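You operate a simulated robot arm through the tools that you are given. There is no shell and no other tool. Be economical: measure what you need, move in short steps, check, and stop when the job is done.

You run a simulated robot arm. Do the job below in one go: nothing can be reset, and whatever is moved stays where it is left.

TASK
Set the dusk sensor to 20 lux and 10 minutes, then test it.
Fine: open the sensor lid for the dials and shut it again; switch the sensor on and press the red TEST button once, so that the green garden lamp is lit; leave the mode dial.

It is judged by the outcome, as a careful person would: the job done as asked, and still so three seconds after it is handed in. It fails if anything else is knocked over, pushed out of place, dropped, spilled or broken. Lids that push on must go on centred and level and be pressed home; caps that screw on are set level and turned clockwise until they are tight.

THE ROBOT
A 6-joint arm with a fingered hand, hanging from a carriage that runs on a rail from [-2222, 16] to [258, -2] (x, y) and turns from -330 to 357 degrees about z. Base frame: it is fixed where the carriage stands at the start and does not move with it; the origin is on the floor, on the carriage's upright axis, x ahead of it, y to its left, z up. Units: mm, degrees, N and s.
With the tool pointing down near the work surface it reaches from about 100 to 700 mm from the robot's upright axis, wherever it stands. Its first joint turns from -166.0 to 166.0 degrees. Places, roughly: green garden lamp [700, 300, 1600]; light dial [700, 400, 1000]; mode dial [700, 300, 1000]; sensor button [600, 300, 900]; sensor lid [700, 400, 1000]; sensor switch [600, 400, 900]; time dial [700, 400, 1000]. Payload 4 kg.
The TCP is the grasp point between the finger pads, 29 mm short of the fingertips. In the tool frame z runs along the fingers and y along their closing line. The gripper opens to 100 mm. The gripper's body begins 34 mm behind the TCP. The gripper is a hand of 5 fingers: y runs from the thumb to the fingers, the wrist lies at [-15, -114, -189] in the tool frame, and closing takes about 1.5 s.
Orientation is that of the tool frame in the base frame, as a unit quaternion [x, y, z, w]. With the fingers straight down and the wrist toward the robot, the tool's x, y and z point along [0, 1, 0], [1, 0, 0] and [0, 0, -1] of the base frame.

THE INTERFACE
- The arm moves only by the tool jog_arm. Its argument "series" is a list of rows, each an object of numbers (a shift or turn left out is 0, a gripper value left out holds the last): "tx", "ty", "tz": the shift along the tool's x, y, z in cm; "ax", "ay", "az": the turn, a rotation vector about the tool's x, y, z in degrees. In form: [{"tx": .., "ty": .., "tz": .., "ax": .., "ay": .., "az": ..}, ...]. A call has 1 to 20 rows; each row shifts and turns the commanded pose from where the row before left it, along the tool's axes as they then stand. "claw" is the closure, from 0 (fully open) to 1 (shut), set as the call begins (left out, the last holds). A row lasts 0.2 s, in which the tool goes at most 50 mm and 8.6 degrees; a call with a longer step from one row to the next is refused whole, and so is a gripper value outside its range. Where a pose cannot be reached the arm comes as near as it can. A force on the tool above 40 N (or 10 N above the force at the start of the call, whichever is more), or a blocked arm, ends the call early, and 0.2 s more pass. The fingers move at their own pace (about 108 mm/s each) and stop on an object; they squeeze with about 34 N. The grip force told is the motor's: it shows also when the fingers shut on nothing. Time passes only in rows, and 0.2 s behind the last, so rows that do not move let the fingers close. It gives the time, the measured TCP pose, the force on the tool (base axes), the opening and the grip force at its end, in the units of the frame above (readings bear some noise), with the torque about the TCP (base axes, N m) and any sound that the robot's microphone picked up.
- Cameras (640 x 400 px; columns grow to the right, rows downward): "scene" is now at [250.9, 63, 1744.4]; the picture's right is [0.78, -0.62, 0.00], its down [-0.45, -0.56, -0.70] and it looks along [0.43, 0.54, -0.72] (base axes); focal length 296 px, centre (320, 200). "wrist" rides on the gripper at [66, -86, -121] in the tool frame; the picture's right is [-0.76, 0.31, -0.58], its down [-0.59, -0.70, 0.40] and it looks along [-0.28, 0.64, 0.71] (tool axes); focal length 247 px, centre (320, 200). There is no depth. A picture from a camera that has moved, and an enlarged one, comes with that camera's place and axes in the base frame and with its lens.
- camera(camera): a new picture of that camera. No time passes.
- lift_body(by): slides the trunk up (or, below 0, down) by that many mm; the arm and the scene camera ride with it, the base frame stays. It gives what a move gives, with no picture.
- drive_base(legs): drives the robot by 1 to 6 legs, each [ahead, left, turn to the left] in mm, mm and degrees, along the robot's own axes; the way and the turn of a leg run together, so that a leg with both is an arc; at most 1500 mm and 180 degrees a leg. The arm and the cameras ride along, it lands a little off, and it stops where it bumps. It keeps to its track: a leg is cut to what the track allows. It gives what a move gives.
- set_fingers(index, middle, ring, little, thumb_bend, thumb_turn): sets how far each is bent, from 0 (flat) to 100 (curled in); at 30 the hand is open as for a grip, at 70 the pads meet at the TCP. One left out holds its place. A second passes; each finger stops where it meets its share of the squeeze, and holds until it gets a number again. A gripper value or a shape takes the hand back. It gives what a move gives, with no picture; readings hold the bend of each and the force on index, middle, ring, little, thumb and palm. thumb_turn goes from beside the hand (0) to across from the fingers (100), as for a grip.
- set_grasp(shape): the hand has 5 fingers and takes this shape, open, in about a second: jaw (thumb against the fingers, like two jaws); tri (thumb and two fingers); tip (a fingertip pinch); poke (one finger out to press); point (the index stretched); flat (the hand flat); cup (the hand cupped); fist (a fist). The gripper value then closes the fingers along that shape, each until it touches; the sizes above hold for jaw. It gives what a move gives, with no picture.
- turn_head(pan, tilt): turns the head with the scene camera to pan (to the left, within 155 degrees either way) and tilt (down, from -29 to 69), counted from straight ahead of the robot. It gives what a move gives.
- zoom(camera, box): a new picture of the part [left, top, right, bottom] of that camera's present view, enlarged. No time passes.
- sign_off(): hands the job in; it is judged then, once.

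Work in short steps. Places have to be worked out from the pictures, the camera data and where the tool is seen: move nearer, look again, correct. Check each grasp and each placing, and mend what went wrong. You have 120 turns and 82 pictures in all, those below and enlarged ones among them. Open the gripper and draw the arm clear of the work before you hand the job in, unless the task says otherwise; then end with one line.

The tools are called after "Request:" as a command line: name --argument value ..., lists and objects as JSON in quotes. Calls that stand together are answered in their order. jog_arm: Moves the arm, as the interface text tells. Its arguments: {"type":"object","properties":{"series":{"type":"array"},"claw":{"type":"number"}},"required":["series"]} The other tools are called the same way: lift_body (by) slides the trunk up or down; set_grasp (shape) gives the hand a shape; set_fingers (index, middle, ring, little, thumb_bend, thumb_turn) moves the fingers one by one; drive_base (legs) drives the base; turn_head (pan, tilt) turns the head that bears the scene camera; camera (camera) takes a picture; zoom (camera, box) takes an enlarged picture of a part of a camera's view; sign_off () hands the job in.

At the start:

```text
time: 0.0
eef_pos: [328.0, 433.9, 999.4]
orientation: [0.707, 0.707, -0.001, 0.001]
contact_force: [0.2, 0.2, 0.7]
ft_torque: [0.01, 0.01, 0.03]
width: 99.9
grip_force: 0.1
shape: jaw
bend: [30.0, 30.0, 30.0, 30.0, 30.0, 98.0]
finger forces: [0.0, 0.1, 0.0, 0.1, 0.1, 0.0]
trunk travel left (down, up): [-457.0, 143.0]
robot x, y, heading: [0.5, 0.6, -0.1]
head pan, tilt: [51.5, 45.9]
```

scene: 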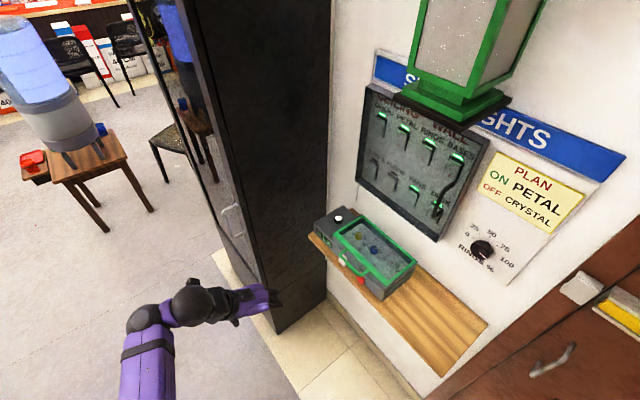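
wrist: 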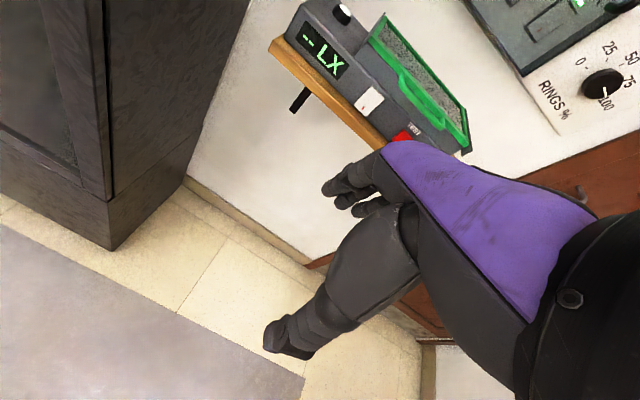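

The sensor box sits on a wooden shelf, with display, rocker and red button at its front and a green-framed lid on top. I zoom in on it from both cameras.

Request:
zoom --camera "scene" --box '[300, 190, 430, 310]'

Request:
zoom --camera "wrist" --box '[260, 0, 480, 160]'

```text
3.33 times, centred on (365, 250) of scene
camera zoom: at [250.9, 63.0, 1744.4], right [0.78, -0.62, 0.0], down [-0.45, -0.56, -0.7], along [0.43, 0.54, -0.72], focal length 988 px, centre (170, 33)
```

zoom: 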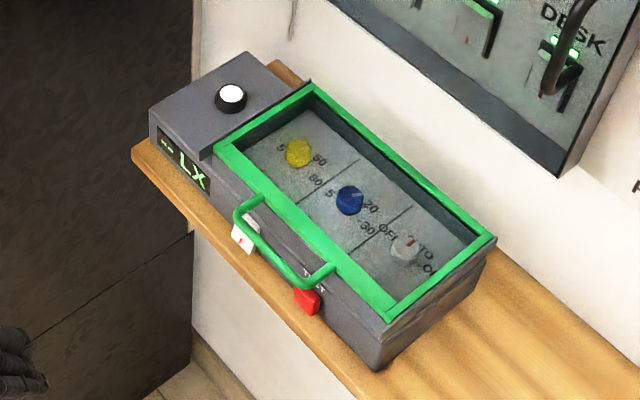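

```text
2.50 times, centred on (370, 80) of wrist
camera zoom: at [241.2, 497.9, 1120.9], right [0.31, -0.76, 0.58], down [-0.7, -0.59, -0.4], along [0.64, -0.28, -0.71], focal length 617 px, centre (195, 500)
```

zoom: 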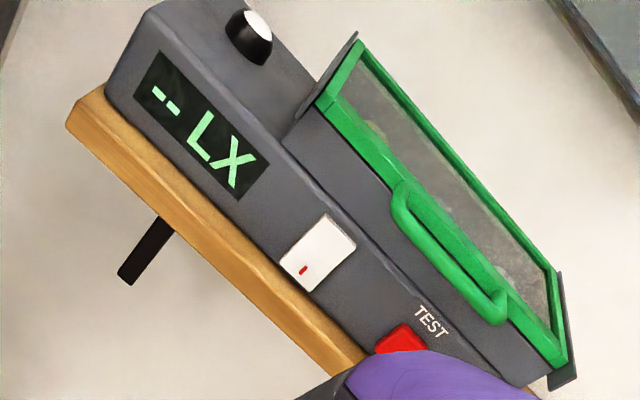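

Triangulating puts the sensor front face near x≈612, its lid about x 637–763, y 255–481, z≈990, and the handle around (620, 367, 1000). I raise the hand and move nearer to look at the lid and dials with the wrist camera.

Request:
jog_arm --series '[{"tz": -4}, {"tz": -4}, {"tz": -4}, {"ty": 4}, {"ty": 4}, {"ty": 4}, {}]'

Request:
camera --camera "wrist"

Request:
camera --camera "scene"

```text
time: 1.6
eef_pos: [496.9, 468.6, 1056.6]
orientation: [0.707, 0.707, 0.0, -0.001]
contact_force: [0.2, 0.1, 0.4]
ft_torque: [0.02, 0.02, 0.0]
width: 99.8
grip_force: 0.1
shape: jaw
bend: [30.0, 30.0, 30.0, 30.0, 30.0, 98.0]
finger forces: [0.0, 0.1, 0.1, 0.0, 0.0, 0.0]
out of reach, approached as far as the arm can: row 1, 2, 3
trunk travel left (down, up): [-457.0, 143.0]
robot x, y, heading: [1.3, 0.7, 0.0]
head pan, tilt: [51.5, 45.9]
```

```text
77 pictures are left
camera wrist: at [409.5, 533.0, 1177.1], right [0.31, -0.76, 0.58], down [-0.7, -0.59, -0.4], along [0.64, -0.28, -0.71], focal length 247 px, centre (320, 200)
```

wrist: 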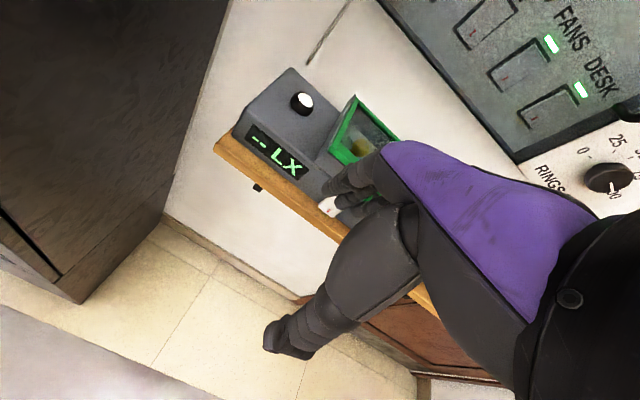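

```text
76 pictures are left
camera scene: at [250.9, 63.0, 1744.4], right [0.78, -0.62, 0.0], down [-0.45, -0.56, -0.7], along [0.43, 0.54, -0.72], focal length 296 px, centre (320, 200)
```

scene: 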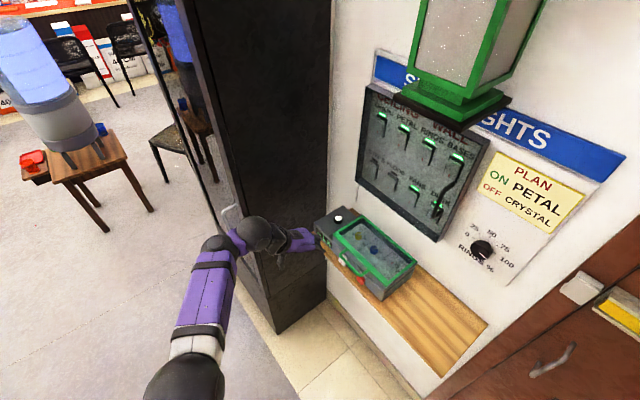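

Reach is limited here, so I draw the hand back, lift the trunk and bring the carriage nearer to the sensor.

Request:
jog_arm --series '[{"ty": -4}, {"ty": -4}, {"ty": -4}, {"ty": -4, "tx": -3}, {"ty": -4, "tx": -3}, {"tx": -3}]'

Request:
lift_body --by 100

Request:
drive_base --legs '[[200, 0, 0]]'

Request:
camera --camera "scene"

Request:
camera --camera "wrist"

```text
time: 3.0
eef_pos: [337.3, 404.2, 998.6]
orientation: [0.706, 0.708, 0.0, -0.001]
contact_force: [0.2, -0.2, 0.0]
ft_torque: [-0.03, -0.02, 0.0]
width: 99.8
grip_force: 0.1
shape: jaw
bend: [30.0, 30.0, 30.0, 30.0, 30.0, 98.0]
finger forces: [0.1, 0.1, 0.1, 0.0, 0.0, 0.2]
out of reach, approached as far as the arm can: row 4, 5, 6
trunk travel left (down, up): [-457.0, 143.0]
robot x, y, heading: [-3.6, 0.8, 0.1]
head pan, tilt: [51.5, 45.9]
```

```text
time: 4.3
eef_pos: [337.6, 404.7, 1097.2]
orientation: [0.706, 0.708, 0.001, -0.001]
contact_force: [0.3, 0.0, 0.2]
ft_torque: [-0.01, 0.0, 0.01]
width: 99.9
grip_force: 0.1
shape: jaw
bend: [30.0, 30.0, 30.0, 30.0, 30.0, 98.0]
finger forces: [0.1, 0.1, 0.0, 0.0, 0.1, 0.1]
trunk travel left (down, up): [-557.0, 43.0]
robot x, y, heading: [0.4, 2.9, 0.1]
head pan, tilt: [51.5, 45.9]
```

```text
time: 5.9
eef_pos: [536.5, 399.9, 1097.2]
orientation: [0.707, 0.707, 0.0, 0.0]
contact_force: [0.2, 0.3, 0.5]
ft_torque: [0.0, 0.0, -0.02]
width: 99.4
grip_force: 0.0
shape: jaw
bend: [30.0, 30.0, 30.0, 30.0, 30.0, 98.0]
finger forces: [0.1, 0.1, 0.0, 0.1, 0.0, 0.1]
trunk travel left (down, up): [-557.0, 43.0]
robot x, y, heading: [199.1, 0.5, -0.3]
head pan, tilt: [51.5, 45.9]
```

```text
75 pictures are left
camera scene: at [449.5, 61.1, 1844.4], right [0.78, -0.62, 0.0], down [-0.45, -0.56, -0.7], along [0.43, 0.54, -0.72], focal length 296 px, centre (320, 200)
```

scene: 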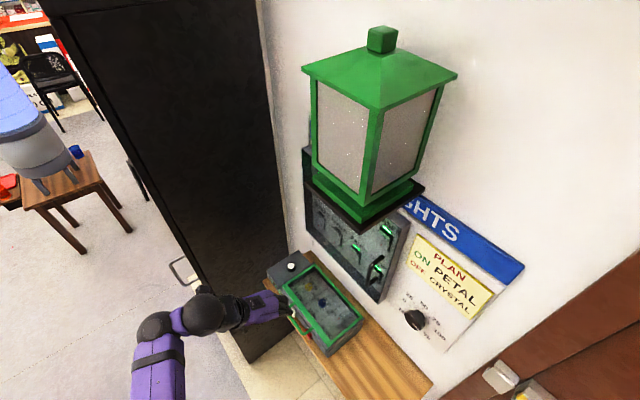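

```text
74 pictures are left
camera wrist: at [449.9, 467.1, 1218.3], right [0.31, -0.76, 0.58], down [-0.7, -0.59, -0.4], along [0.64, -0.28, -0.71], focal length 247 px, centre (320, 200)
```

wrist: 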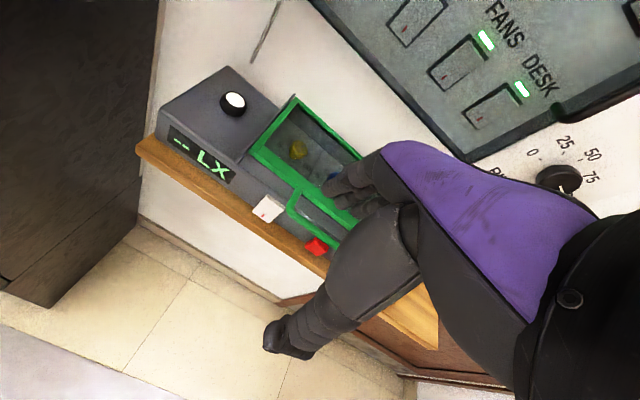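

The base is closer now; I zoom on the box from the scene camera.

Request:
zoom --camera "scene" --box '[256, 240, 384, 360]'

Request:
zoom --camera "wrist" --box '[150, 50, 410, 270]'

```text
3.33 times, centred on (320, 300) of scene
camera zoom: at [449.5, 61.1, 1844.4], right [0.78, -0.62, 0.0], down [-0.45, -0.56, -0.7], along [0.43, 0.54, -0.72], focal length 988 px, centre (320, -133)
```

zoom: 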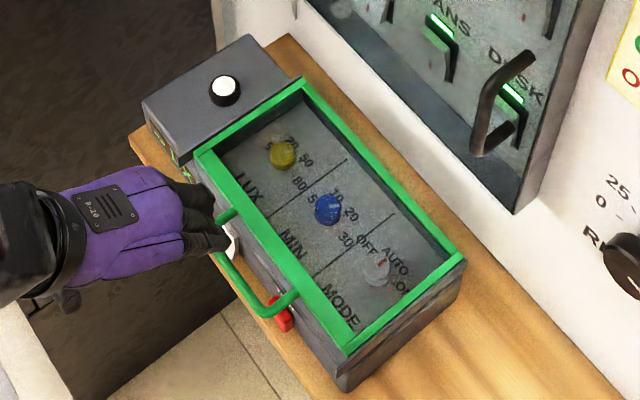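

```text
1.82 times, centred on (280, 160) of wrist
camera zoom: at [449.9, 467.1, 1218.3], right [0.31, -0.76, 0.58], down [-0.7, -0.59, -0.4], along [0.64, -0.28, -0.71], focal length 449 px, centre (393, 273)
```

zoom: 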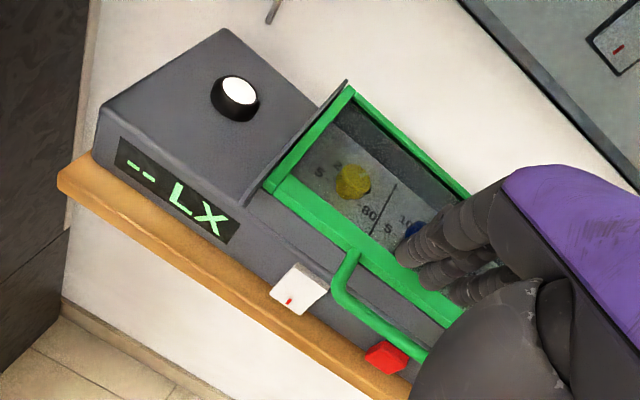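

Dials read LUX 5-20-50-80 (yellow), MIN 5-10-20-30 (blue), MODE OFF/AUTO/ON; the lid handle bar lies around x≈596, y 322–416, z≈1005 with the hinge likely at the back. I back off and look at the poke shape.

Request:
jog_arm --series '[{"ty": -4}, {"ty": -4}, {"ty": -2}, {}]'

Request:
set_grasp --shape "poke"

Request:
camera --camera "wrist"

Request:
zoom --camera "scene" --box '[140, 200, 380, 380]'

```text
time: 6.9
eef_pos: [463.3, 417.4, 1057.1]
orientation: [0.707, 0.707, 0.0, 0.0]
contact_force: [0.2, 0.2, 0.3]
ft_torque: [0.0, -0.03, 0.02]
width: 99.5
grip_force: 0.0
shape: jaw
bend: [30.0, 30.0, 30.0, 30.0, 30.0, 98.0]
finger forces: [0.0, 0.1, 0.1, 0.0, 0.0, 0.0]
out of reach, approached as far as the arm can: row 1, 2, 3
trunk travel left (down, up): [-557.0, 43.0]
robot x, y, heading: [199.7, -3.2, 0.0]
head pan, tilt: [51.5, 45.9]
```

```text
time: 7.8
eef_pos: [462.9, 417.3, 1056.3]
orientation: [0.707, 0.707, 0.001, -0.001]
contact_force: [-0.9, -0.5, 0.5]
ft_torque: [0.03, 0.01, -0.02]
width: 0.0
grip_force: 0.0
shape: poke
bend: [70.0, 70.0, 99.0, 99.0, 100.0, 100.0]
finger forces: [0.1, 0.0, 0.1, 0.1, 0.0, 0.0]
trunk travel left (down, up): [-557.0, 43.0]
robot x, y, heading: [199.0, -1.0, -0.0]
head pan, tilt: [51.5, 45.9]
```

```text
71 pictures are left
camera wrist: at [377.1, 482.6, 1177.5], right [0.31, -0.76, 0.58], down [-0.7, -0.59, -0.4], along [0.64, -0.28, -0.71], focal length 247 px, centre (320, 200)
```

wrist: 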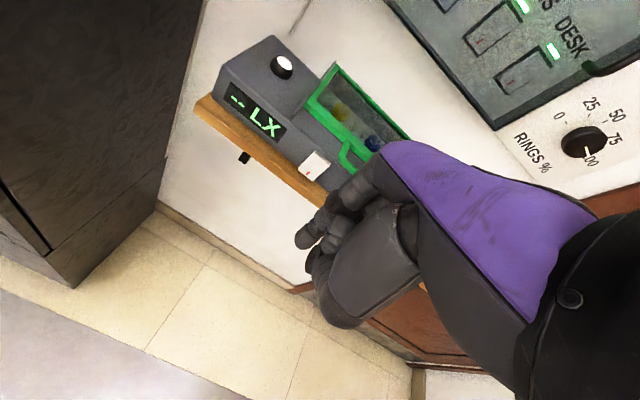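

```text
2.22 times, centred on (260, 290) of scene
camera zoom: at [449.5, 61.1, 1844.4], right [0.78, -0.62, 0.0], down [-0.45, -0.56, -0.7], along [0.43, 0.54, -0.72], focal length 659 px, centre (453, 0)
```

zoom: 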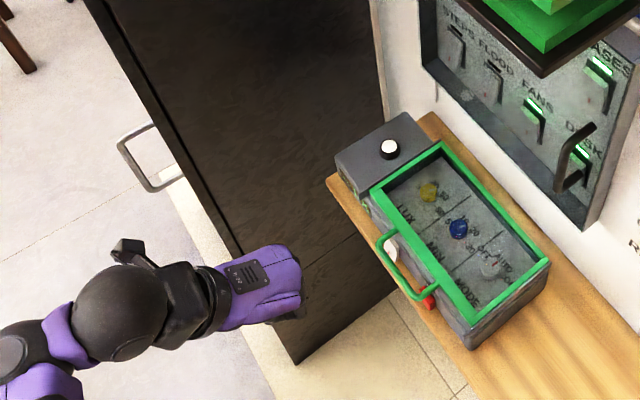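

I try the point shape to learn where the stretched index lies in the tool frame.

Request:
set_grasp --shape "point"

Request:
camera --camera "wrist"

Request:
zoom --camera "scene" --box '[140, 200, 380, 380]'

```text
time: 8.7
eef_pos: [464.5, 416.7, 1056.9]
orientation: [0.707, 0.707, 0.0, 0.0]
contact_force: [1.0, 0.3, 0.2]
ft_torque: [0.03, 0.0, 0.01]
width: 0.2
grip_force: 0.1
shape: point
bend: [20.0, 100.0, 100.0, 100.0, 100.0, 87.0]
finger forces: [0.0, 0.0, 0.0, 0.1, 0.1, 0.0]
trunk travel left (down, up): [-557.0, 43.0]
robot x, y, heading: [198.5, 0.4, -0.3]
head pan, tilt: [51.5, 45.9]
```

```text
69 pictures are left
camera wrist: at [377.1, 482.6, 1177.5], right [0.31, -0.76, 0.58], down [-0.7, -0.59, -0.4], along [0.64, -0.28, -0.71], focal length 247 px, centre (320, 200)
```

wrist: 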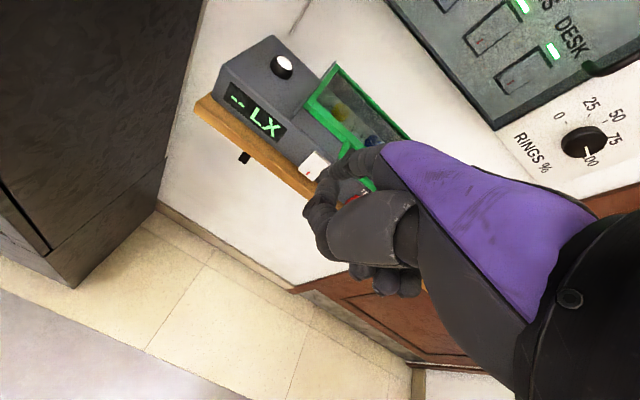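

```text
2.22 times, centred on (260, 290) of scene
camera zoom: at [449.5, 61.1, 1844.4], right [0.78, -0.62, 0.0], down [-0.45, -0.56, -0.7], along [0.43, 0.54, -0.72], focal length 659 px, centre (453, 0)
```

zoom: 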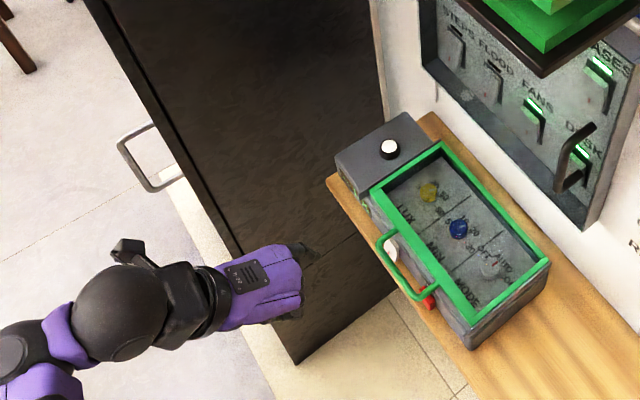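

The index tip appears about 60 mm ahead of the TCP at this bend. I pitch the hand up 40° to bring the stretched index toward horizontal, and look again.

Request:
jog_arm --series '[{"ax": -8}, {"ax": -8}, {"ax": -8}, {"ax": -8}, {"ax": -8}, {}]'

Request:
camera --camera "wrist"

Request:
zoom --camera "scene" --box '[140, 200, 380, 380]'

```text
time: 10.1
eef_pos: [467.3, 423.5, 1047.1]
orientation: [0.668, 0.666, 0.234, 0.233]
contact_force: [-1.3, 0.1, 0.2]
ft_torque: [-0.04, 0.03, -0.07]
width: 0.0
grip_force: 0.0
shape: point
bend: [20.0, 100.0, 100.0, 100.0, 100.0, 87.0]
finger forces: [0.2, 0.1, 0.0, 0.0, 0.0, 0.0]
out of reach, approached as far as the arm can: row 4, 5
trunk travel left (down, up): [-557.0, 43.0]
robot x, y, heading: [200.3, -6.0, 0.0]
head pan, tilt: [51.5, 45.9]
```

```text
67 pictures are left
camera wrist: at [324.6, 489.4, 1088.1], right [-0.12, -0.76, 0.64], down [-0.3, -0.59, -0.75], along [0.95, -0.29, -0.16], focal length 247 px, centre (320, 200)
```

wrist: 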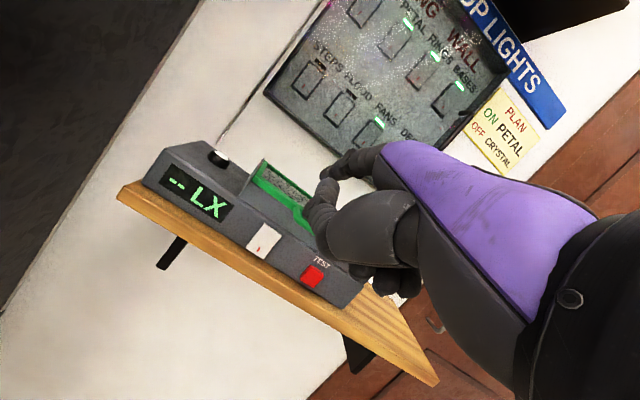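

```text
2.22 times, centred on (260, 290) of scene
camera zoom: at [449.5, 61.2, 1844.4], right [0.78, -0.62, 0.0], down [-0.45, -0.56, -0.7], along [0.43, 0.54, -0.72], focal length 659 px, centre (453, 0)
```

zoom: 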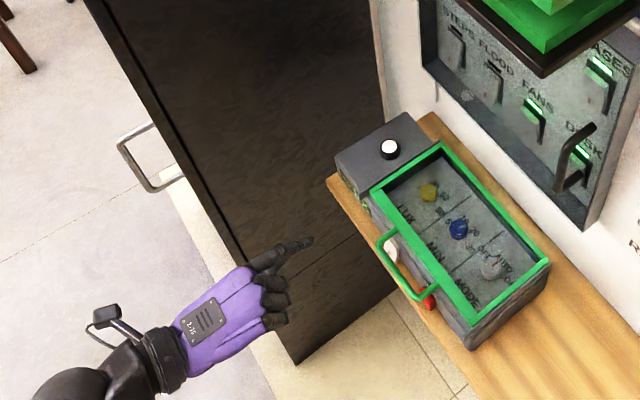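

Triangulated, the index tip is at about (527, 437, 1070), sloping ~28° down from the knuckle. I straighten the index and pitch a bit more while shifting toward the handle's centre y.

Request:
set_fingers --index 3

Request:
jog_arm --series '[{"tx": -3.5}, {"tx": -3}, {"ty": 1.5, "tz": 1.2, "ax": -5}, {"ty": 1.5, "tz": 1.2, "ax": -5}, {"ax": -5}, {}]'

Request:
camera --camera "wrist"

Request:
zoom --camera "scene" --box '[180, 220, 380, 370]'

```text
time: 11.1
eef_pos: [468.4, 423.3, 1046.8]
orientation: [0.669, 0.665, 0.234, 0.234]
contact_force: [-0.3, 0.0, -0.2]
ft_torque: [-0.01, 0.0, 0.02]
width: 44.7
grip_force: 0.0
shape: fingers
bend: [3.0, 100.0, 100.0, 100.0, 100.0, 87.0]
finger forces: [0.0, 0.1, 0.0, 0.0, 0.1, 0.0]
trunk travel left (down, up): [-557.0, 43.0]
robot x, y, heading: [198.5, -4.2, -0.0]
head pan, tilt: [51.5, 45.9]
```

```text
time: 12.5
eef_pos: [546.8, 345.3, 1060.8]
orientation: [0.625, 0.633, 0.326, 0.321]
contact_force: [0.0, -0.6, -0.2]
ft_torque: [-0.02, -0.02, 0.03]
width: 44.8
grip_force: 0.0
shape: fingers
bend: [3.0, 100.0, 100.0, 100.0, 100.0, 87.0]
finger forces: [0.0, 0.1, 0.0, 0.1, 0.0, 0.1]
out of reach, approached as far as the arm can: row 1, 2, 4, 5
trunk travel left (down, up): [-557.0, 43.0]
robot x, y, heading: [197.5, -0.7, -0.2]
head pan, tilt: [51.5, 45.9]
```

```text
65 pictures are left
camera wrist: at [397.0, 408.8, 1062.1], right [-0.28, -0.76, 0.59], down [-0.08, -0.59, -0.8], along [0.96, -0.27, 0.11], focal length 247 px, centre (320, 200)
```

wrist: 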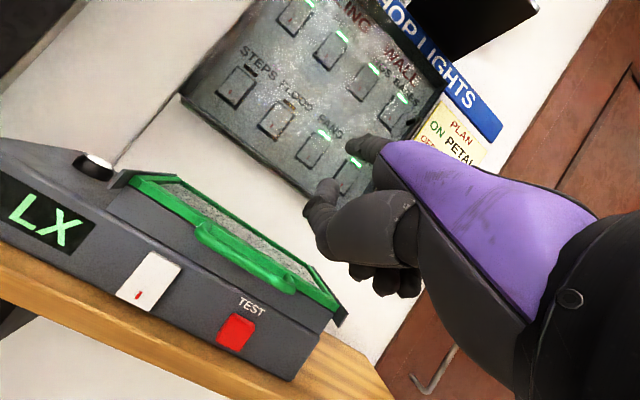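

```text
2.67 times, centred on (280, 295) of scene
camera zoom: at [449.5, 61.0, 1844.4], right [0.78, -0.62, 0.0], down [-0.45, -0.56, -0.7], along [0.43, 0.54, -0.72], focal length 790 px, centre (427, -53)
```

zoom: 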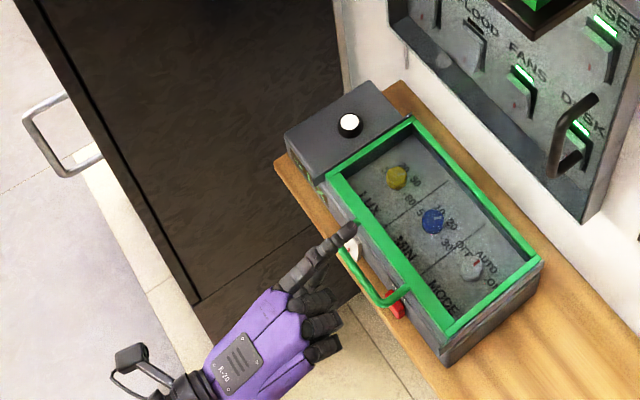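

The index tip is now near (593, 363, 1127), pointing forward and ~10° up; the bar is near (598, 368, 1010). I'll back the base off, lower the trunk so the finger is below bar level, then check.

Request:
drive_base --legs '[[-70, 0, 0]]'

Request:
lift_body --by -142

Request:
camera --camera "wrist"

Request:
zoom --camera "scene" --box '[220, 180, 420, 330]'

```text
time: 13.5
eef_pos: [477.6, 345.4, 1061.2]
orientation: [0.625, 0.633, 0.325, 0.321]
contact_force: [0.3, 0.6, 0.3]
ft_torque: [0.0, -0.02, -0.01]
width: 44.4
grip_force: 0.0
shape: fingers
bend: [3.0, 100.0, 100.0, 100.0, 100.0, 87.0]
finger forces: [0.0, 0.0, 0.1, 0.0, 0.1, 0.1]
trunk travel left (down, up): [-557.0, 43.0]
robot x, y, heading: [123.5, -1.3, 0.1]
head pan, tilt: [51.5, 45.9]
```

```text
time: 15.2
eef_pos: [476.8, 345.1, 919.4]
orientation: [0.625, 0.633, 0.325, 0.32]
contact_force: [0.3, -0.4, -0.2]
ft_torque: [-0.02, -0.01, 0.04]
width: 44.4
grip_force: 0.0
shape: fingers
bend: [3.0, 100.0, 100.0, 100.0, 100.0, 87.0]
finger forces: [0.0, 0.0, 0.1, 0.0, 0.1, 0.1]
trunk travel left (down, up): [-415.0, 185.0]
robot x, y, heading: [129.7, -2.4, 0.1]
head pan, tilt: [51.5, 45.9]
```

```text
63 pictures are left
camera wrist: at [326.8, 409.7, 920.2], right [-0.28, -0.76, 0.58], down [-0.08, -0.59, -0.8], along [0.96, -0.27, 0.11], focal length 247 px, centre (320, 200)
```

wrist: 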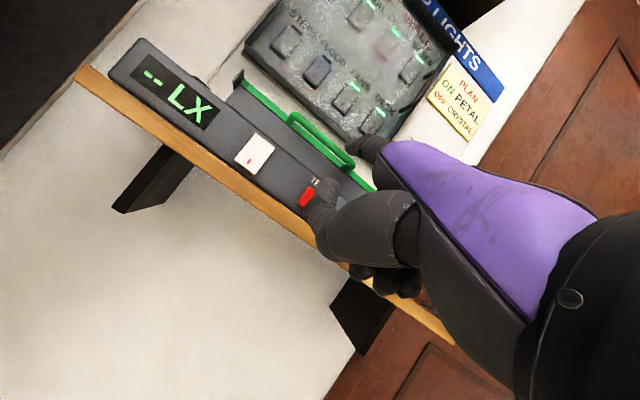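

```text
2.67 times, centred on (320, 255) of scene
camera zoom: at [379.4, 61.6, 1702.4], right [0.78, -0.62, 0.0], down [-0.45, -0.56, -0.7], along [0.43, 0.54, -0.72], focal length 790 px, centre (320, 53)
```

zoom: 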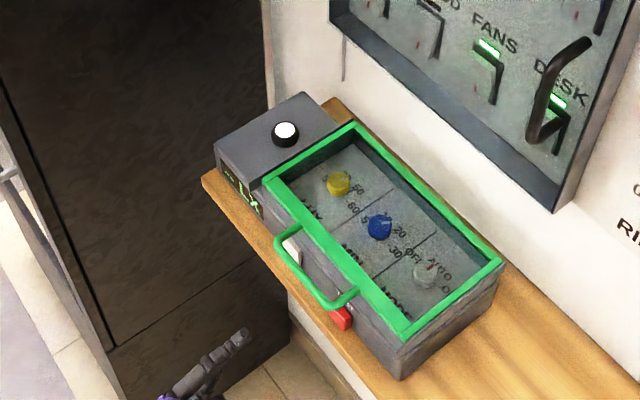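

The bar is around (600, 372, 998) and the finger tip near (523, 363, 985). I lower 8 mm more and drive forward 72 mm so that the tip slides beneath the bar, then check.

Request:
lift_body --by -8

Request:
drive_base --legs '[[72, 0, 0]]'

Request:
zoom --camera "wrist" --box '[160, 60, 420, 260]'

Request:
zoom --camera "scene" --box '[220, 200, 400, 335]'

```text
time: 15.8
eef_pos: [476.2, 346.0, 911.3]
orientation: [0.625, 0.633, 0.325, 0.32]
contact_force: [1.1, -0.3, -0.5]
ft_torque: [-0.03, 0.01, 0.0]
width: 44.6
grip_force: 0.0
shape: fingers
bend: [3.0, 100.0, 100.0, 100.0, 100.0, 87.0]
finger forces: [0.0, 0.0, 0.0, 0.1, 0.0, 0.0]
trunk travel left (down, up): [-407.0, 193.0]
robot x, y, heading: [131.8, -1.5, -0.0]
head pan, tilt: [51.5, 45.9]
```

```text
time: 16.8
eef_pos: [546.5, 345.5, 910.9]
orientation: [0.626, 0.632, 0.325, 0.321]
contact_force: [0.9, 0.1, -0.5]
ft_torque: [0.01, 0.05, 0.03]
width: 44.5
grip_force: 0.0
shape: fingers
bend: [3.0, 100.0, 100.0, 100.0, 100.0, 87.0]
finger forces: [0.0, 0.0, 0.0, 0.1, 0.0, 0.1]
trunk travel left (down, up): [-407.0, 193.0]
robot x, y, heading: [201.3, -0.8, -0.2]
head pan, tilt: [51.5, 45.9]
```

```text
2.00 times, centred on (290, 160) of wrist
camera zoom: at [398.0, 409.2, 912.2], right [-0.28, -0.76, 0.58], down [-0.08, -0.59, -0.8], along [0.96, -0.27, 0.11], focal length 494 px, centre (380, 280)
```

zoom: 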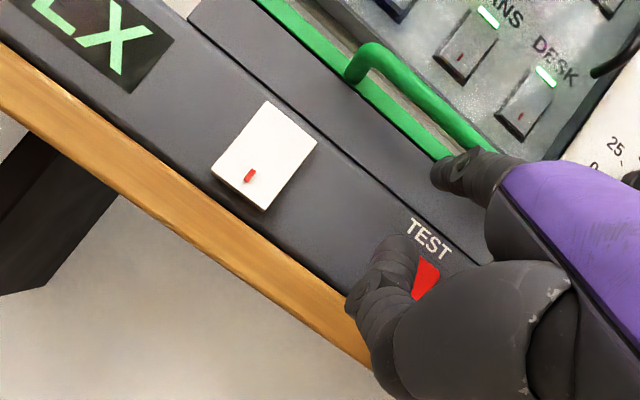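

```text
2.96 times, centred on (310, 268) of scene
camera zoom: at [450.7, 61.2, 1694.4], right [0.78, -0.62, 0.0], down [-0.45, -0.56, -0.7], along [0.43, 0.54, -0.72], focal length 878 px, centre (350, 0)
```

zoom: 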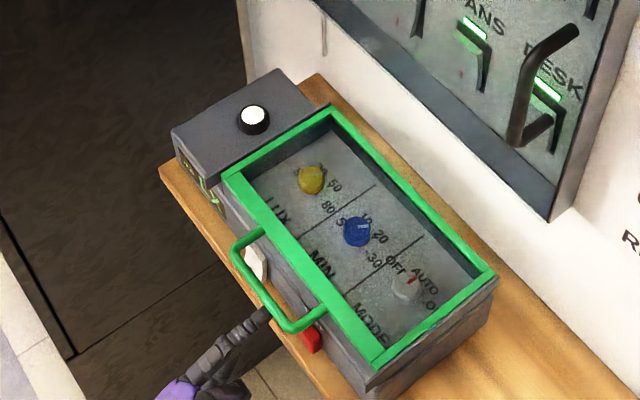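

The tip is just in front of and beneath the bar, and the thumb is still ~45 mm short of the TEST button. I go 14 mm further and then lift gently with the trunk.

Request:
drive_base --legs '[[14, 0, 0]]'

Request:
lift_body --by 25

Request:
zoom --camera "wrist" --box '[160, 60, 420, 260]'

Request:
zoom --camera "scene" --box '[220, 200, 400, 335]'

```text
time: 17.6
eef_pos: [562.2, 346.2, 910.9]
orientation: [0.626, 0.632, 0.325, 0.321]
contact_force: [-0.6, 0.0, 0.0]
ft_torque: [0.01, 0.01, -0.01]
width: 44.6
grip_force: 0.1
shape: fingers
bend: [3.0, 100.0, 100.0, 100.0, 100.0, 87.0]
finger forces: [0.0, 0.0, 0.0, 0.0, 0.0, 0.0]
trunk travel left (down, up): [-407.0, 193.0]
robot x, y, heading: [211.0, -2.8, -0.3]
head pan, tilt: [51.5, 45.9]
```

```text
time: 18.3
eef_pos: [559.6, 345.3, 934.2]
orientation: [0.626, 0.634, 0.324, 0.32]
contact_force: [-3.4, 0.4, -10.7]
ft_torque: [-0.14, 0.18, 0.06]
width: 35.5
grip_force: 5.3
shape: fingers
bend: [9.0, 100.0, 100.0, 100.0, 100.0, 87.0]
finger forces: [10.6, 0.0, 0.0, 0.0, 0.0, 0.0]
trunk travel left (down, up): [-432.0, 168.0]
robot x, y, heading: [213.1, -2.1, 0.1]
head pan, tilt: [51.5, 45.9]
```

```text
2.00 times, centred on (290, 160) of wrist
camera zoom: at [409.9, 408.4, 936.0], right [-0.28, -0.76, 0.59], down [-0.08, -0.59, -0.8], along [0.96, -0.27, 0.1], focal length 494 px, centre (380, 280)
```

zoom: 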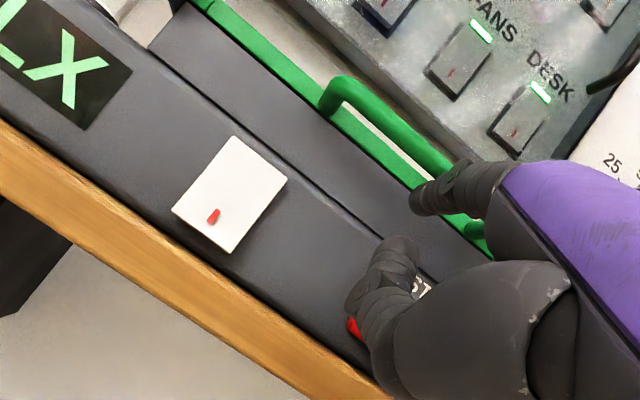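

```text
2.96 times, centred on (310, 268) of scene
camera zoom: at [463.9, 61.0, 1719.0], right [0.78, -0.62, 0.0], down [-0.45, -0.56, -0.7], along [0.43, 0.54, -0.72], focal length 878 px, centre (350, 0)
```

zoom: 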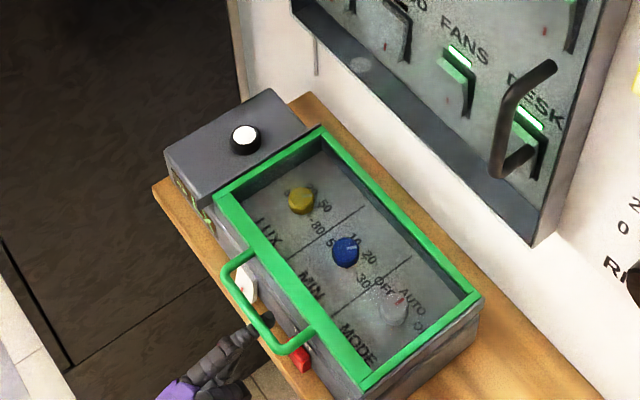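

The index now bears ~10 N up against the bar. I keep lifting in small steps.

Request:
lift_body --by 15

Request:
zoom --camera "scene" --box '[220, 200, 400, 335]'

```text
time: 18.9
eef_pos: [559.9, 345.1, 950.3]
orientation: [0.625, 0.634, 0.324, 0.32]
contact_force: [-7.6, 1.3, -12.6]
ft_torque: [-0.27, 0.09, 0.13]
width: 25.0
grip_force: 7.8
shape: fingers
bend: [19.0, 100.0, 100.0, 100.0, 100.0, 87.0]
finger forces: [15.2, 0.0, 0.0, 0.0, 0.0, 0.1]
trunk travel left (down, up): [-447.0, 153.0]
robot x, y, heading: [216.0, -2.0, -0.1]
head pan, tilt: [51.5, 45.9]
```

```text
2.96 times, centred on (310, 268) of scene
camera zoom: at [463.5, 61.0, 1734.0], right [0.78, -0.62, 0.0], down [-0.45, -0.56, -0.69], along [0.43, 0.54, -0.72], focal length 878 px, centre (350, 0)
```

zoom: 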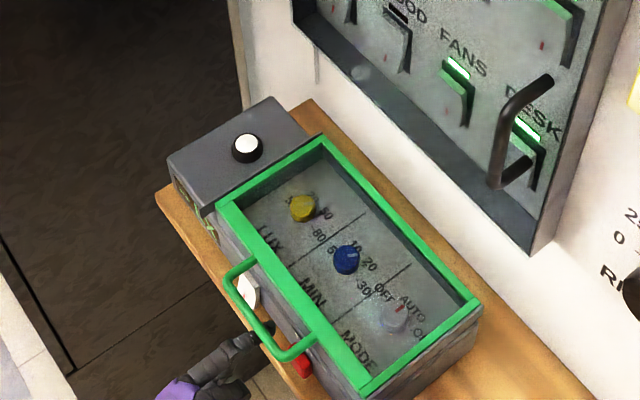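

The index just bends and the lid doesn't rise; it may be stiff or a slider. I relieve the load and look closely at the lid's edges.

Request:
lift_body --by -38

Request:
zoom --camera "scene" --box '[270, 215, 370, 280]'

Request:
zoom --camera "wrist" --box '[170, 10, 420, 180]'

```text
time: 19.7
eef_pos: [561.6, 346.8, 914.5]
orientation: [0.625, 0.633, 0.326, 0.32]
contact_force: [-0.5, 0.1, -0.1]
ft_torque: [-0.01, 0.05, 0.02]
width: 44.4
grip_force: 0.1
shape: fingers
bend: [3.0, 100.0, 100.0, 100.0, 100.0, 87.0]
finger forces: [0.0, 0.0, 0.0, 0.0, 0.0, 0.1]
trunk travel left (down, up): [-409.0, 191.0]
robot x, y, heading: [209.5, -1.6, -0.2]
head pan, tilt: [51.5, 45.9]
```

```text
6.15 times, centred on (320, 248) of scene
camera zoom: at [464.5, 61.2, 1696.4], right [0.78, -0.62, 0.0], down [-0.45, -0.56, -0.7], along [0.43, 0.54, -0.72], focal length 1824 px, centre (320, -92)
```

zoom: 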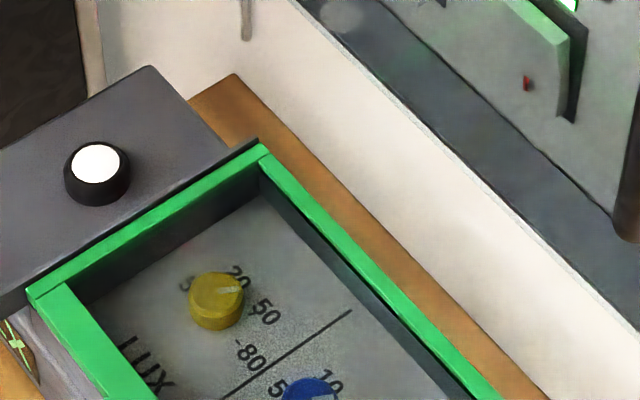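

```text
2.35 times, centred on (295, 95) of wrist
camera zoom: at [411.9, 409.6, 914.8], right [-0.28, -0.76, 0.58], down [-0.08, -0.59, -0.81], along [0.96, -0.27, 0.11], focal length 581 px, centre (379, 447)
```

zoom: 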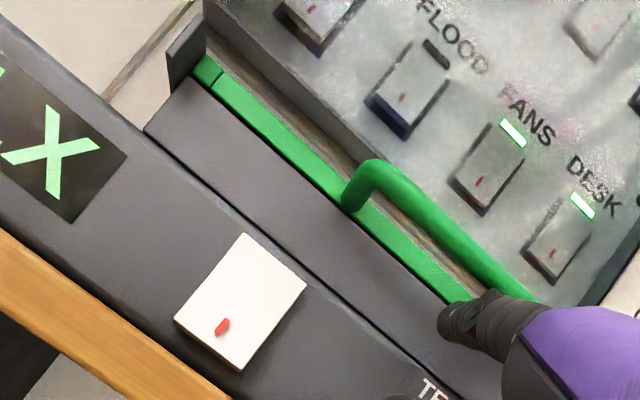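

The lid sits between two cheeks and didn't budge upward under 13 N, so it may slide forward. I'll back off, rise and turn the hand down with a tip pinch to grasp the bar itself, so I can try both directions.

Request:
drive_base --legs '[[-80, 0, 0]]'

Request:
lift_body --by 170

Request:
jog_arm --series '[{"ax": 8}, {"ax": 8}, {"ax": 8}, {"ax": 8}, {"ax": 8}, {"ax": 7}, {"ax": 7}, {}]'

Request:
set_grasp --shape "tip"

Request:
camera --camera "wrist"

Request:
zoom --camera "scene" --box '[160, 180, 400, 360]'

```text
time: 20.8
eef_pos: [481.0, 345.5, 913.1]
orientation: [0.626, 0.632, 0.325, 0.321]
contact_force: [-0.7, -0.4, 0.8]
ft_torque: [-0.01, 0.01, 0.01]
width: 44.6
grip_force: 0.0
shape: fingers
bend: [3.0, 100.0, 100.0, 100.0, 100.0, 87.0]
finger forces: [0.0, 0.1, 0.1, 0.0, 0.1, 0.0]
trunk travel left (down, up): [-409.0, 191.0]
robot x, y, heading: [136.8, -3.9, -0.0]
head pan, tilt: [51.5, 45.9]
```

```text
time: 22.7
eef_pos: [481.3, 346.4, 1083.1]
orientation: [0.626, 0.633, 0.325, 0.32]
contact_force: [-1.3, 0.5, 0.1]
ft_torque: [-0.03, -0.04, 0.0]
width: 44.5
grip_force: 0.1
shape: fingers
bend: [3.0, 100.0, 100.0, 100.0, 100.0, 87.0]
finger forces: [0.0, 0.1, 0.0, 0.0, 0.1, 0.0]
trunk travel left (down, up): [-579.0, 21.0]
robot x, y, heading: [134.8, -1.3, -0.1]
head pan, tilt: [51.5, 45.9]
```

```text
time: 24.5
eef_pos: [478.6, 346.4, 1082.6]
orientation: [0.703, 0.711, 0.001, 0.001]
contact_force: [0.3, -0.2, -0.2]
ft_torque: [0.02, -0.04, 0.0]
width: 44.5
grip_force: 0.1
shape: fingers
bend: [3.0, 100.0, 100.0, 100.0, 100.0, 87.0]
finger forces: [0.0, 0.1, 0.0, 0.0, 0.0, 0.0]
trunk travel left (down, up): [-579.0, 21.0]
robot x, y, heading: [131.6, 0.1, 0.0]
head pan, tilt: [51.5, 45.9]
```

```text
time: 25.4
eef_pos: [480.6, 345.4, 1083.2]
orientation: [0.703, 0.712, 0.002, 0.002]
contact_force: [0.2, 0.5, 0.8]
ft_torque: [0.01, -0.01, 0.0]
width: 99.8
grip_force: 0.0
shape: tip
bend: [30.0, 98.0, 99.0, 99.0, 30.0, 97.0]
finger forces: [0.0, 0.0, 0.0, 0.0, 0.1, 0.0]
trunk travel left (down, up): [-579.0, 21.0]
robot x, y, heading: [133.7, -3.4, -0.1]
head pan, tilt: [51.5, 45.9]
```

```text
54 pictures are left
camera wrist: at [392.2, 410.2, 1203.9], right [0.31, -0.75, 0.58], down [-0.69, -0.6, -0.4], along [0.65, -0.28, -0.71], focal length 247 px, centre (320, 200)
```

wrist: 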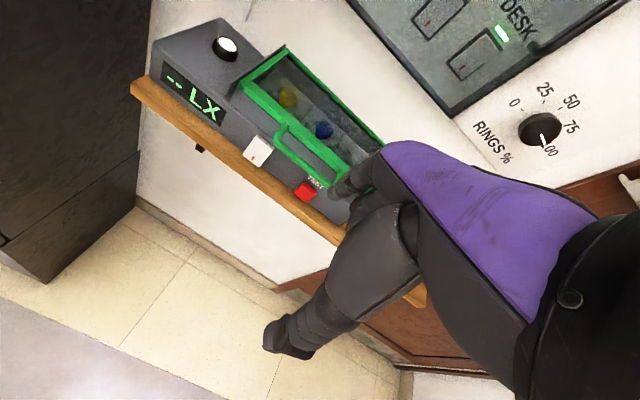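

```text
2.22 times, centred on (280, 270) of scene
camera zoom: at [383.5, 61.7, 1866.4], right [0.78, -0.62, 0.0], down [-0.45, -0.56, -0.7], along [0.43, 0.54, -0.72], focal length 659 px, centre (409, 44)
```

zoom: 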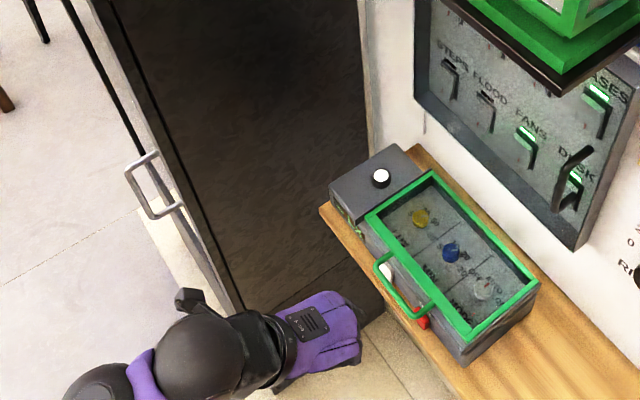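

The hand is down and free here. I half close the pinch and move over the bar, staying above it, to align.

Request:
drive_base --legs '[[80, 0, 0]]'

Request:
jog_arm --series '[{"ty": 2, "tx": 1}, {"ty": 1.5, "tx": 1}, {}, {}, {}]' --claw 0.68

Request:
zoom --camera "wrist" --box '[160, 60, 440, 280]'

Request:
zoom --camera "scene" --box '[200, 230, 380, 365]'

```text
time: 26.5
eef_pos: [559.9, 345.7, 1084.5]
orientation: [0.703, 0.711, 0.002, 0.001]
contact_force: [-0.4, 0.2, -0.3]
ft_torque: [0.02, -0.01, -0.03]
width: 100.0
grip_force: 0.1
shape: tip
bend: [30.0, 98.0, 99.0, 99.0, 30.0, 97.0]
finger forces: [0.1, 0.1, 0.1, 0.1, 0.0, 0.0]
trunk travel left (down, up): [-579.0, 21.0]
robot x, y, heading: [211.7, -3.8, -0.1]
head pan, tilt: [51.5, 45.9]
```

```text
time: 27.7
eef_pos: [596.4, 365.3, 1082.7]
orientation: [0.703, 0.711, 0.002, 0.002]
contact_force: [-0.1, 0.2, 0.2]
ft_torque: [-0.01, -0.02, 0.0]
width: 32.2
grip_force: 0.0
shape: tip
bend: [52.0, 98.0, 99.0, 99.0, 45.0, 100.0]
finger forces: [0.0, 0.0, 0.0, 0.1, 0.0, 0.0]
trunk travel left (down, up): [-579.0, 21.0]
robot x, y, heading: [216.0, -4.1, -0.3]
head pan, tilt: [51.5, 45.9]
```

```text
1.82 times, centred on (300, 170) of wrist
camera zoom: at [509.0, 429.5, 1203.7], right [0.31, -0.75, 0.58], down [-0.69, -0.6, -0.4], along [0.65, -0.28, -0.71], focal length 449 px, centre (356, 254)
```

zoom: 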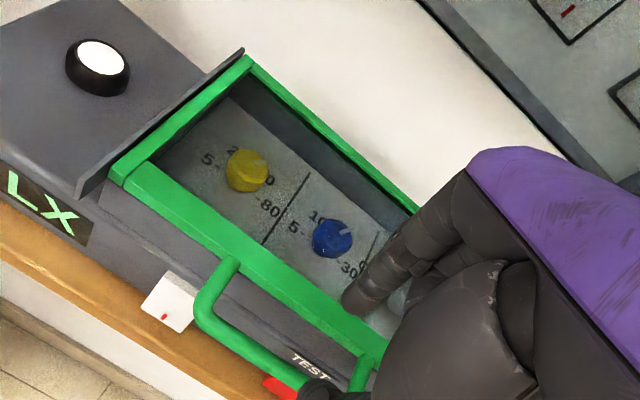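

```text
2.96 times, centred on (290, 298) of scene
camera zoom: at [463.9, 61.1, 1866.4], right [0.78, -0.62, 0.0], down [-0.45, -0.56, -0.7], along [0.43, 0.54, -0.72], focal length 878 px, centre (409, -89)
```

zoom: 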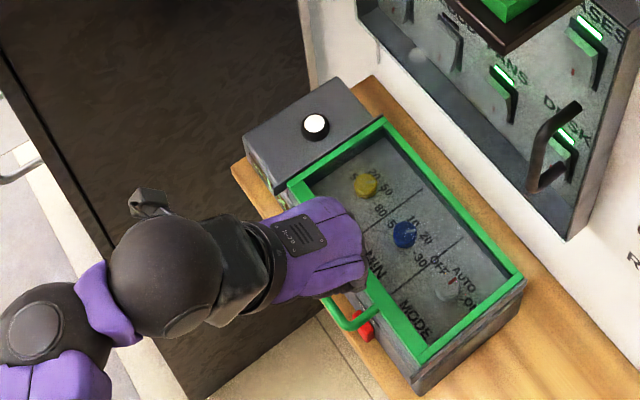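

The bar measures about (603, 325–411, 1003). I narrow the opening slightly, shift 5 mm forward and descend so the index goes behind and the thumb in front of the bar.

Request:
jog_arm --series '[{"ty": 0.6}, {}, {"tz": 2}, {"tz": 2}, {"tz": 1.0}, {"tz": 0.6}, {"tz": 0.6}]' --claw 0.73

Request:
zoom --camera "wrist" --box '[200, 60, 440, 280]'

```text
time: 29.3
eef_pos: [601.8, 366.6, 1022.7]
orientation: [0.702, 0.712, 0.002, 0.002]
contact_force: [0.4, 0.2, -0.6]
ft_torque: [-0.01, 0.0, -0.01]
width: 27.2
grip_force: 0.0
shape: tip
bend: [57.0, 98.0, 99.0, 99.0, 47.0, 100.0]
finger forces: [0.1, 0.0, 0.0, 0.0, 0.1, 0.0]
trunk travel left (down, up): [-579.0, 21.0]
robot x, y, heading: [214.5, -3.0, 0.0]
head pan, tilt: [51.5, 45.9]
```

```text
1.82 times, centred on (320, 170) of wrist
camera zoom: at [513.7, 430.5, 1142.3], right [0.31, -0.75, 0.58], down [-0.69, -0.6, -0.4], along [0.65, -0.28, -0.71], focal length 449 px, centre (320, 254)
```

zoom: 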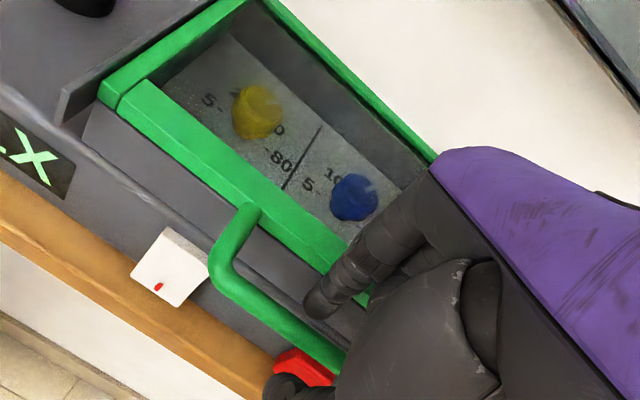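

Index is in the gap behind the bar, thumb in front. Lower 4 mm and close on it.

Request:
jog_arm --series '[{"tz": 0.4}, {}, {}, {}, {}, {}]' --claw 1.0

Request:
zoom --camera "wrist" --box '[200, 60, 440, 280]'

```text
time: 30.7
eef_pos: [601.4, 364.5, 1017.5]
orientation: [0.703, 0.711, 0.002, 0.003]
contact_force: [2.0, 2.0, -14.6]
ft_torque: [0.02, -0.05, -0.04]
width: 0.0
grip_force: 33.9
shape: tip
bend: [71.0, 100.0, 100.0, 100.0, 71.0, 100.0]
finger forces: [32.3, 0.0, 0.0, 0.0, 32.0, 0.0]
trunk travel left (down, up): [-579.0, 21.0]
robot x, y, heading: [212.7, 0.2, -0.3]
head pan, tilt: [51.5, 45.9]
```

```text
1.82 times, centred on (320, 170) of wrist
camera zoom: at [513.2, 429.7, 1137.5], right [0.31, -0.75, 0.58], down [-0.69, -0.6, -0.4], along [0.65, -0.28, -0.71], focal length 449 px, centre (320, 254)
```

zoom: 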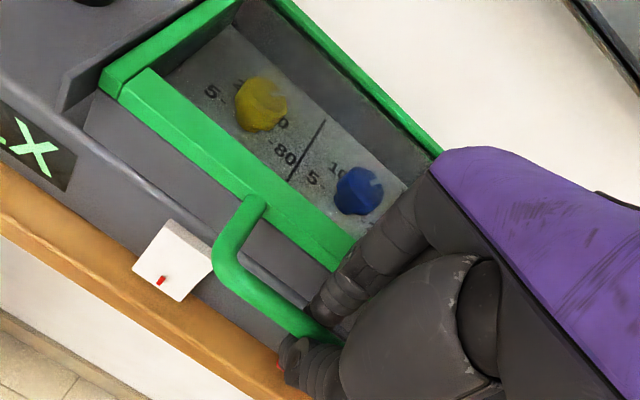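

The tips met beneath the bar, forming a ring around it, and the front frame has started to rise: it is hinged at the back. I lift along the arc about the hinge to ~25°, tilting the tool a bit with it.

Request:
jog_arm --series '[{"tz": -1.2}, {"tz": -1.2, "ax": 2}, {"tz": -1.2, "ty": 0.2, "ax": 2}, {"tz": -1.2, "ty": 0.3, "ax": 2}, {"tz": -1.2, "ty": 0.4, "ax": 2}, {}]'

Request:
zoom --camera "scene" --box '[200, 220, 400, 370]'

Request:
camera --camera "wrist"

```text
time: 31.0
eef_pos: [596.0, 364.5, 1017.8]
orientation: [0.7, 0.714, -0.007, 0.001]
contact_force: [2.7, 9.8, -25.6]
ft_torque: [0.08, -0.07, -0.07]
width: 0.0
grip_force: 33.8
shape: tip
bend: [71.0, 100.0, 100.0, 100.0, 70.0, 100.0]
finger forces: [31.8, 0.0, 0.0, 0.0, 34.0, 0.1]
trunk travel left (down, up): [-579.0, 21.0]
robot x, y, heading: [215.9, 0.1, -0.0]
head pan, tilt: [51.5, 45.9]
stopped in row 1: the force on the tool passed its limit at 47 N (the readings are from after the stop); the commanded pose is now the measured one
```

```text
2.67 times, centred on (300, 295) of scene
camera zoom: at [463.7, 61.4, 1866.1], right [0.78, -0.62, 0.0], down [-0.45, -0.56, -0.7], along [0.43, 0.54, -0.72], focal length 790 px, centre (373, -53)
```

zoom: 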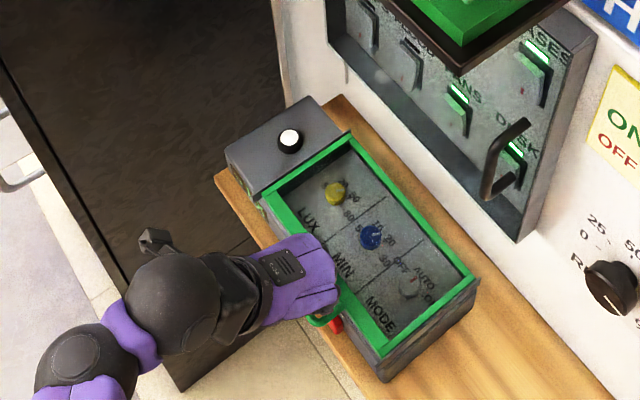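

```text
47 pictures are left
camera wrist: at [509.5, 429.0, 1139.1], right [0.33, -0.74, 0.58], down [-0.69, -0.61, -0.39], along [0.64, -0.28, -0.72], focal length 247 px, centre (320, 200)
```

wrist: 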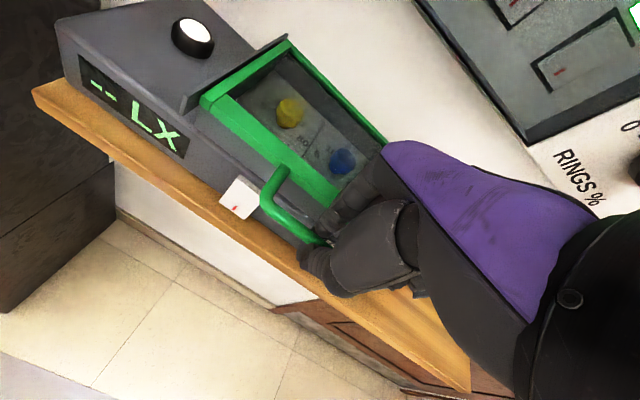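

47 N upward didn't open it, so it must slide rather than hinge. I relax the lift and try pulling gently toward the robot.

Request:
jog_arm --series '[{"tz": 0.4}, {}, {"ty": -0.5}, {"ty": -0.5}, {"ty": -0.5}, {"ty": -0.5}, {}]'

Request:
zoom --camera "scene" --box '[200, 220, 400, 370]'

```text
time: 32.6
eef_pos: [580.1, 364.8, 1015.5]
orientation: [0.701, 0.713, -0.002, 0.001]
contact_force: [1.1, 2.5, -6.3]
ft_torque: [0.04, 0.0, 0.02]
width: 0.1
grip_force: 33.7
shape: tip
bend: [72.0, 100.0, 100.0, 100.0, 69.0, 100.0]
finger forces: [30.1, 0.0, 0.0, 0.0, 31.0, 0.0]
trunk travel left (down, up): [-579.0, 21.0]
robot x, y, heading: [211.3, -2.4, -0.1]
head pan, tilt: [51.5, 45.9]
```

```text
2.67 times, centred on (300, 295) of scene
camera zoom: at [463.9, 61.2, 1866.4], right [0.78, -0.62, 0.0], down [-0.45, -0.56, -0.7], along [0.43, 0.54, -0.72], focal length 790 px, centre (373, -53)
```

zoom: 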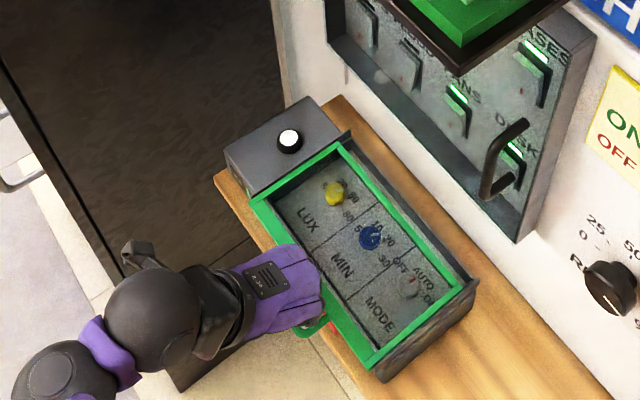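

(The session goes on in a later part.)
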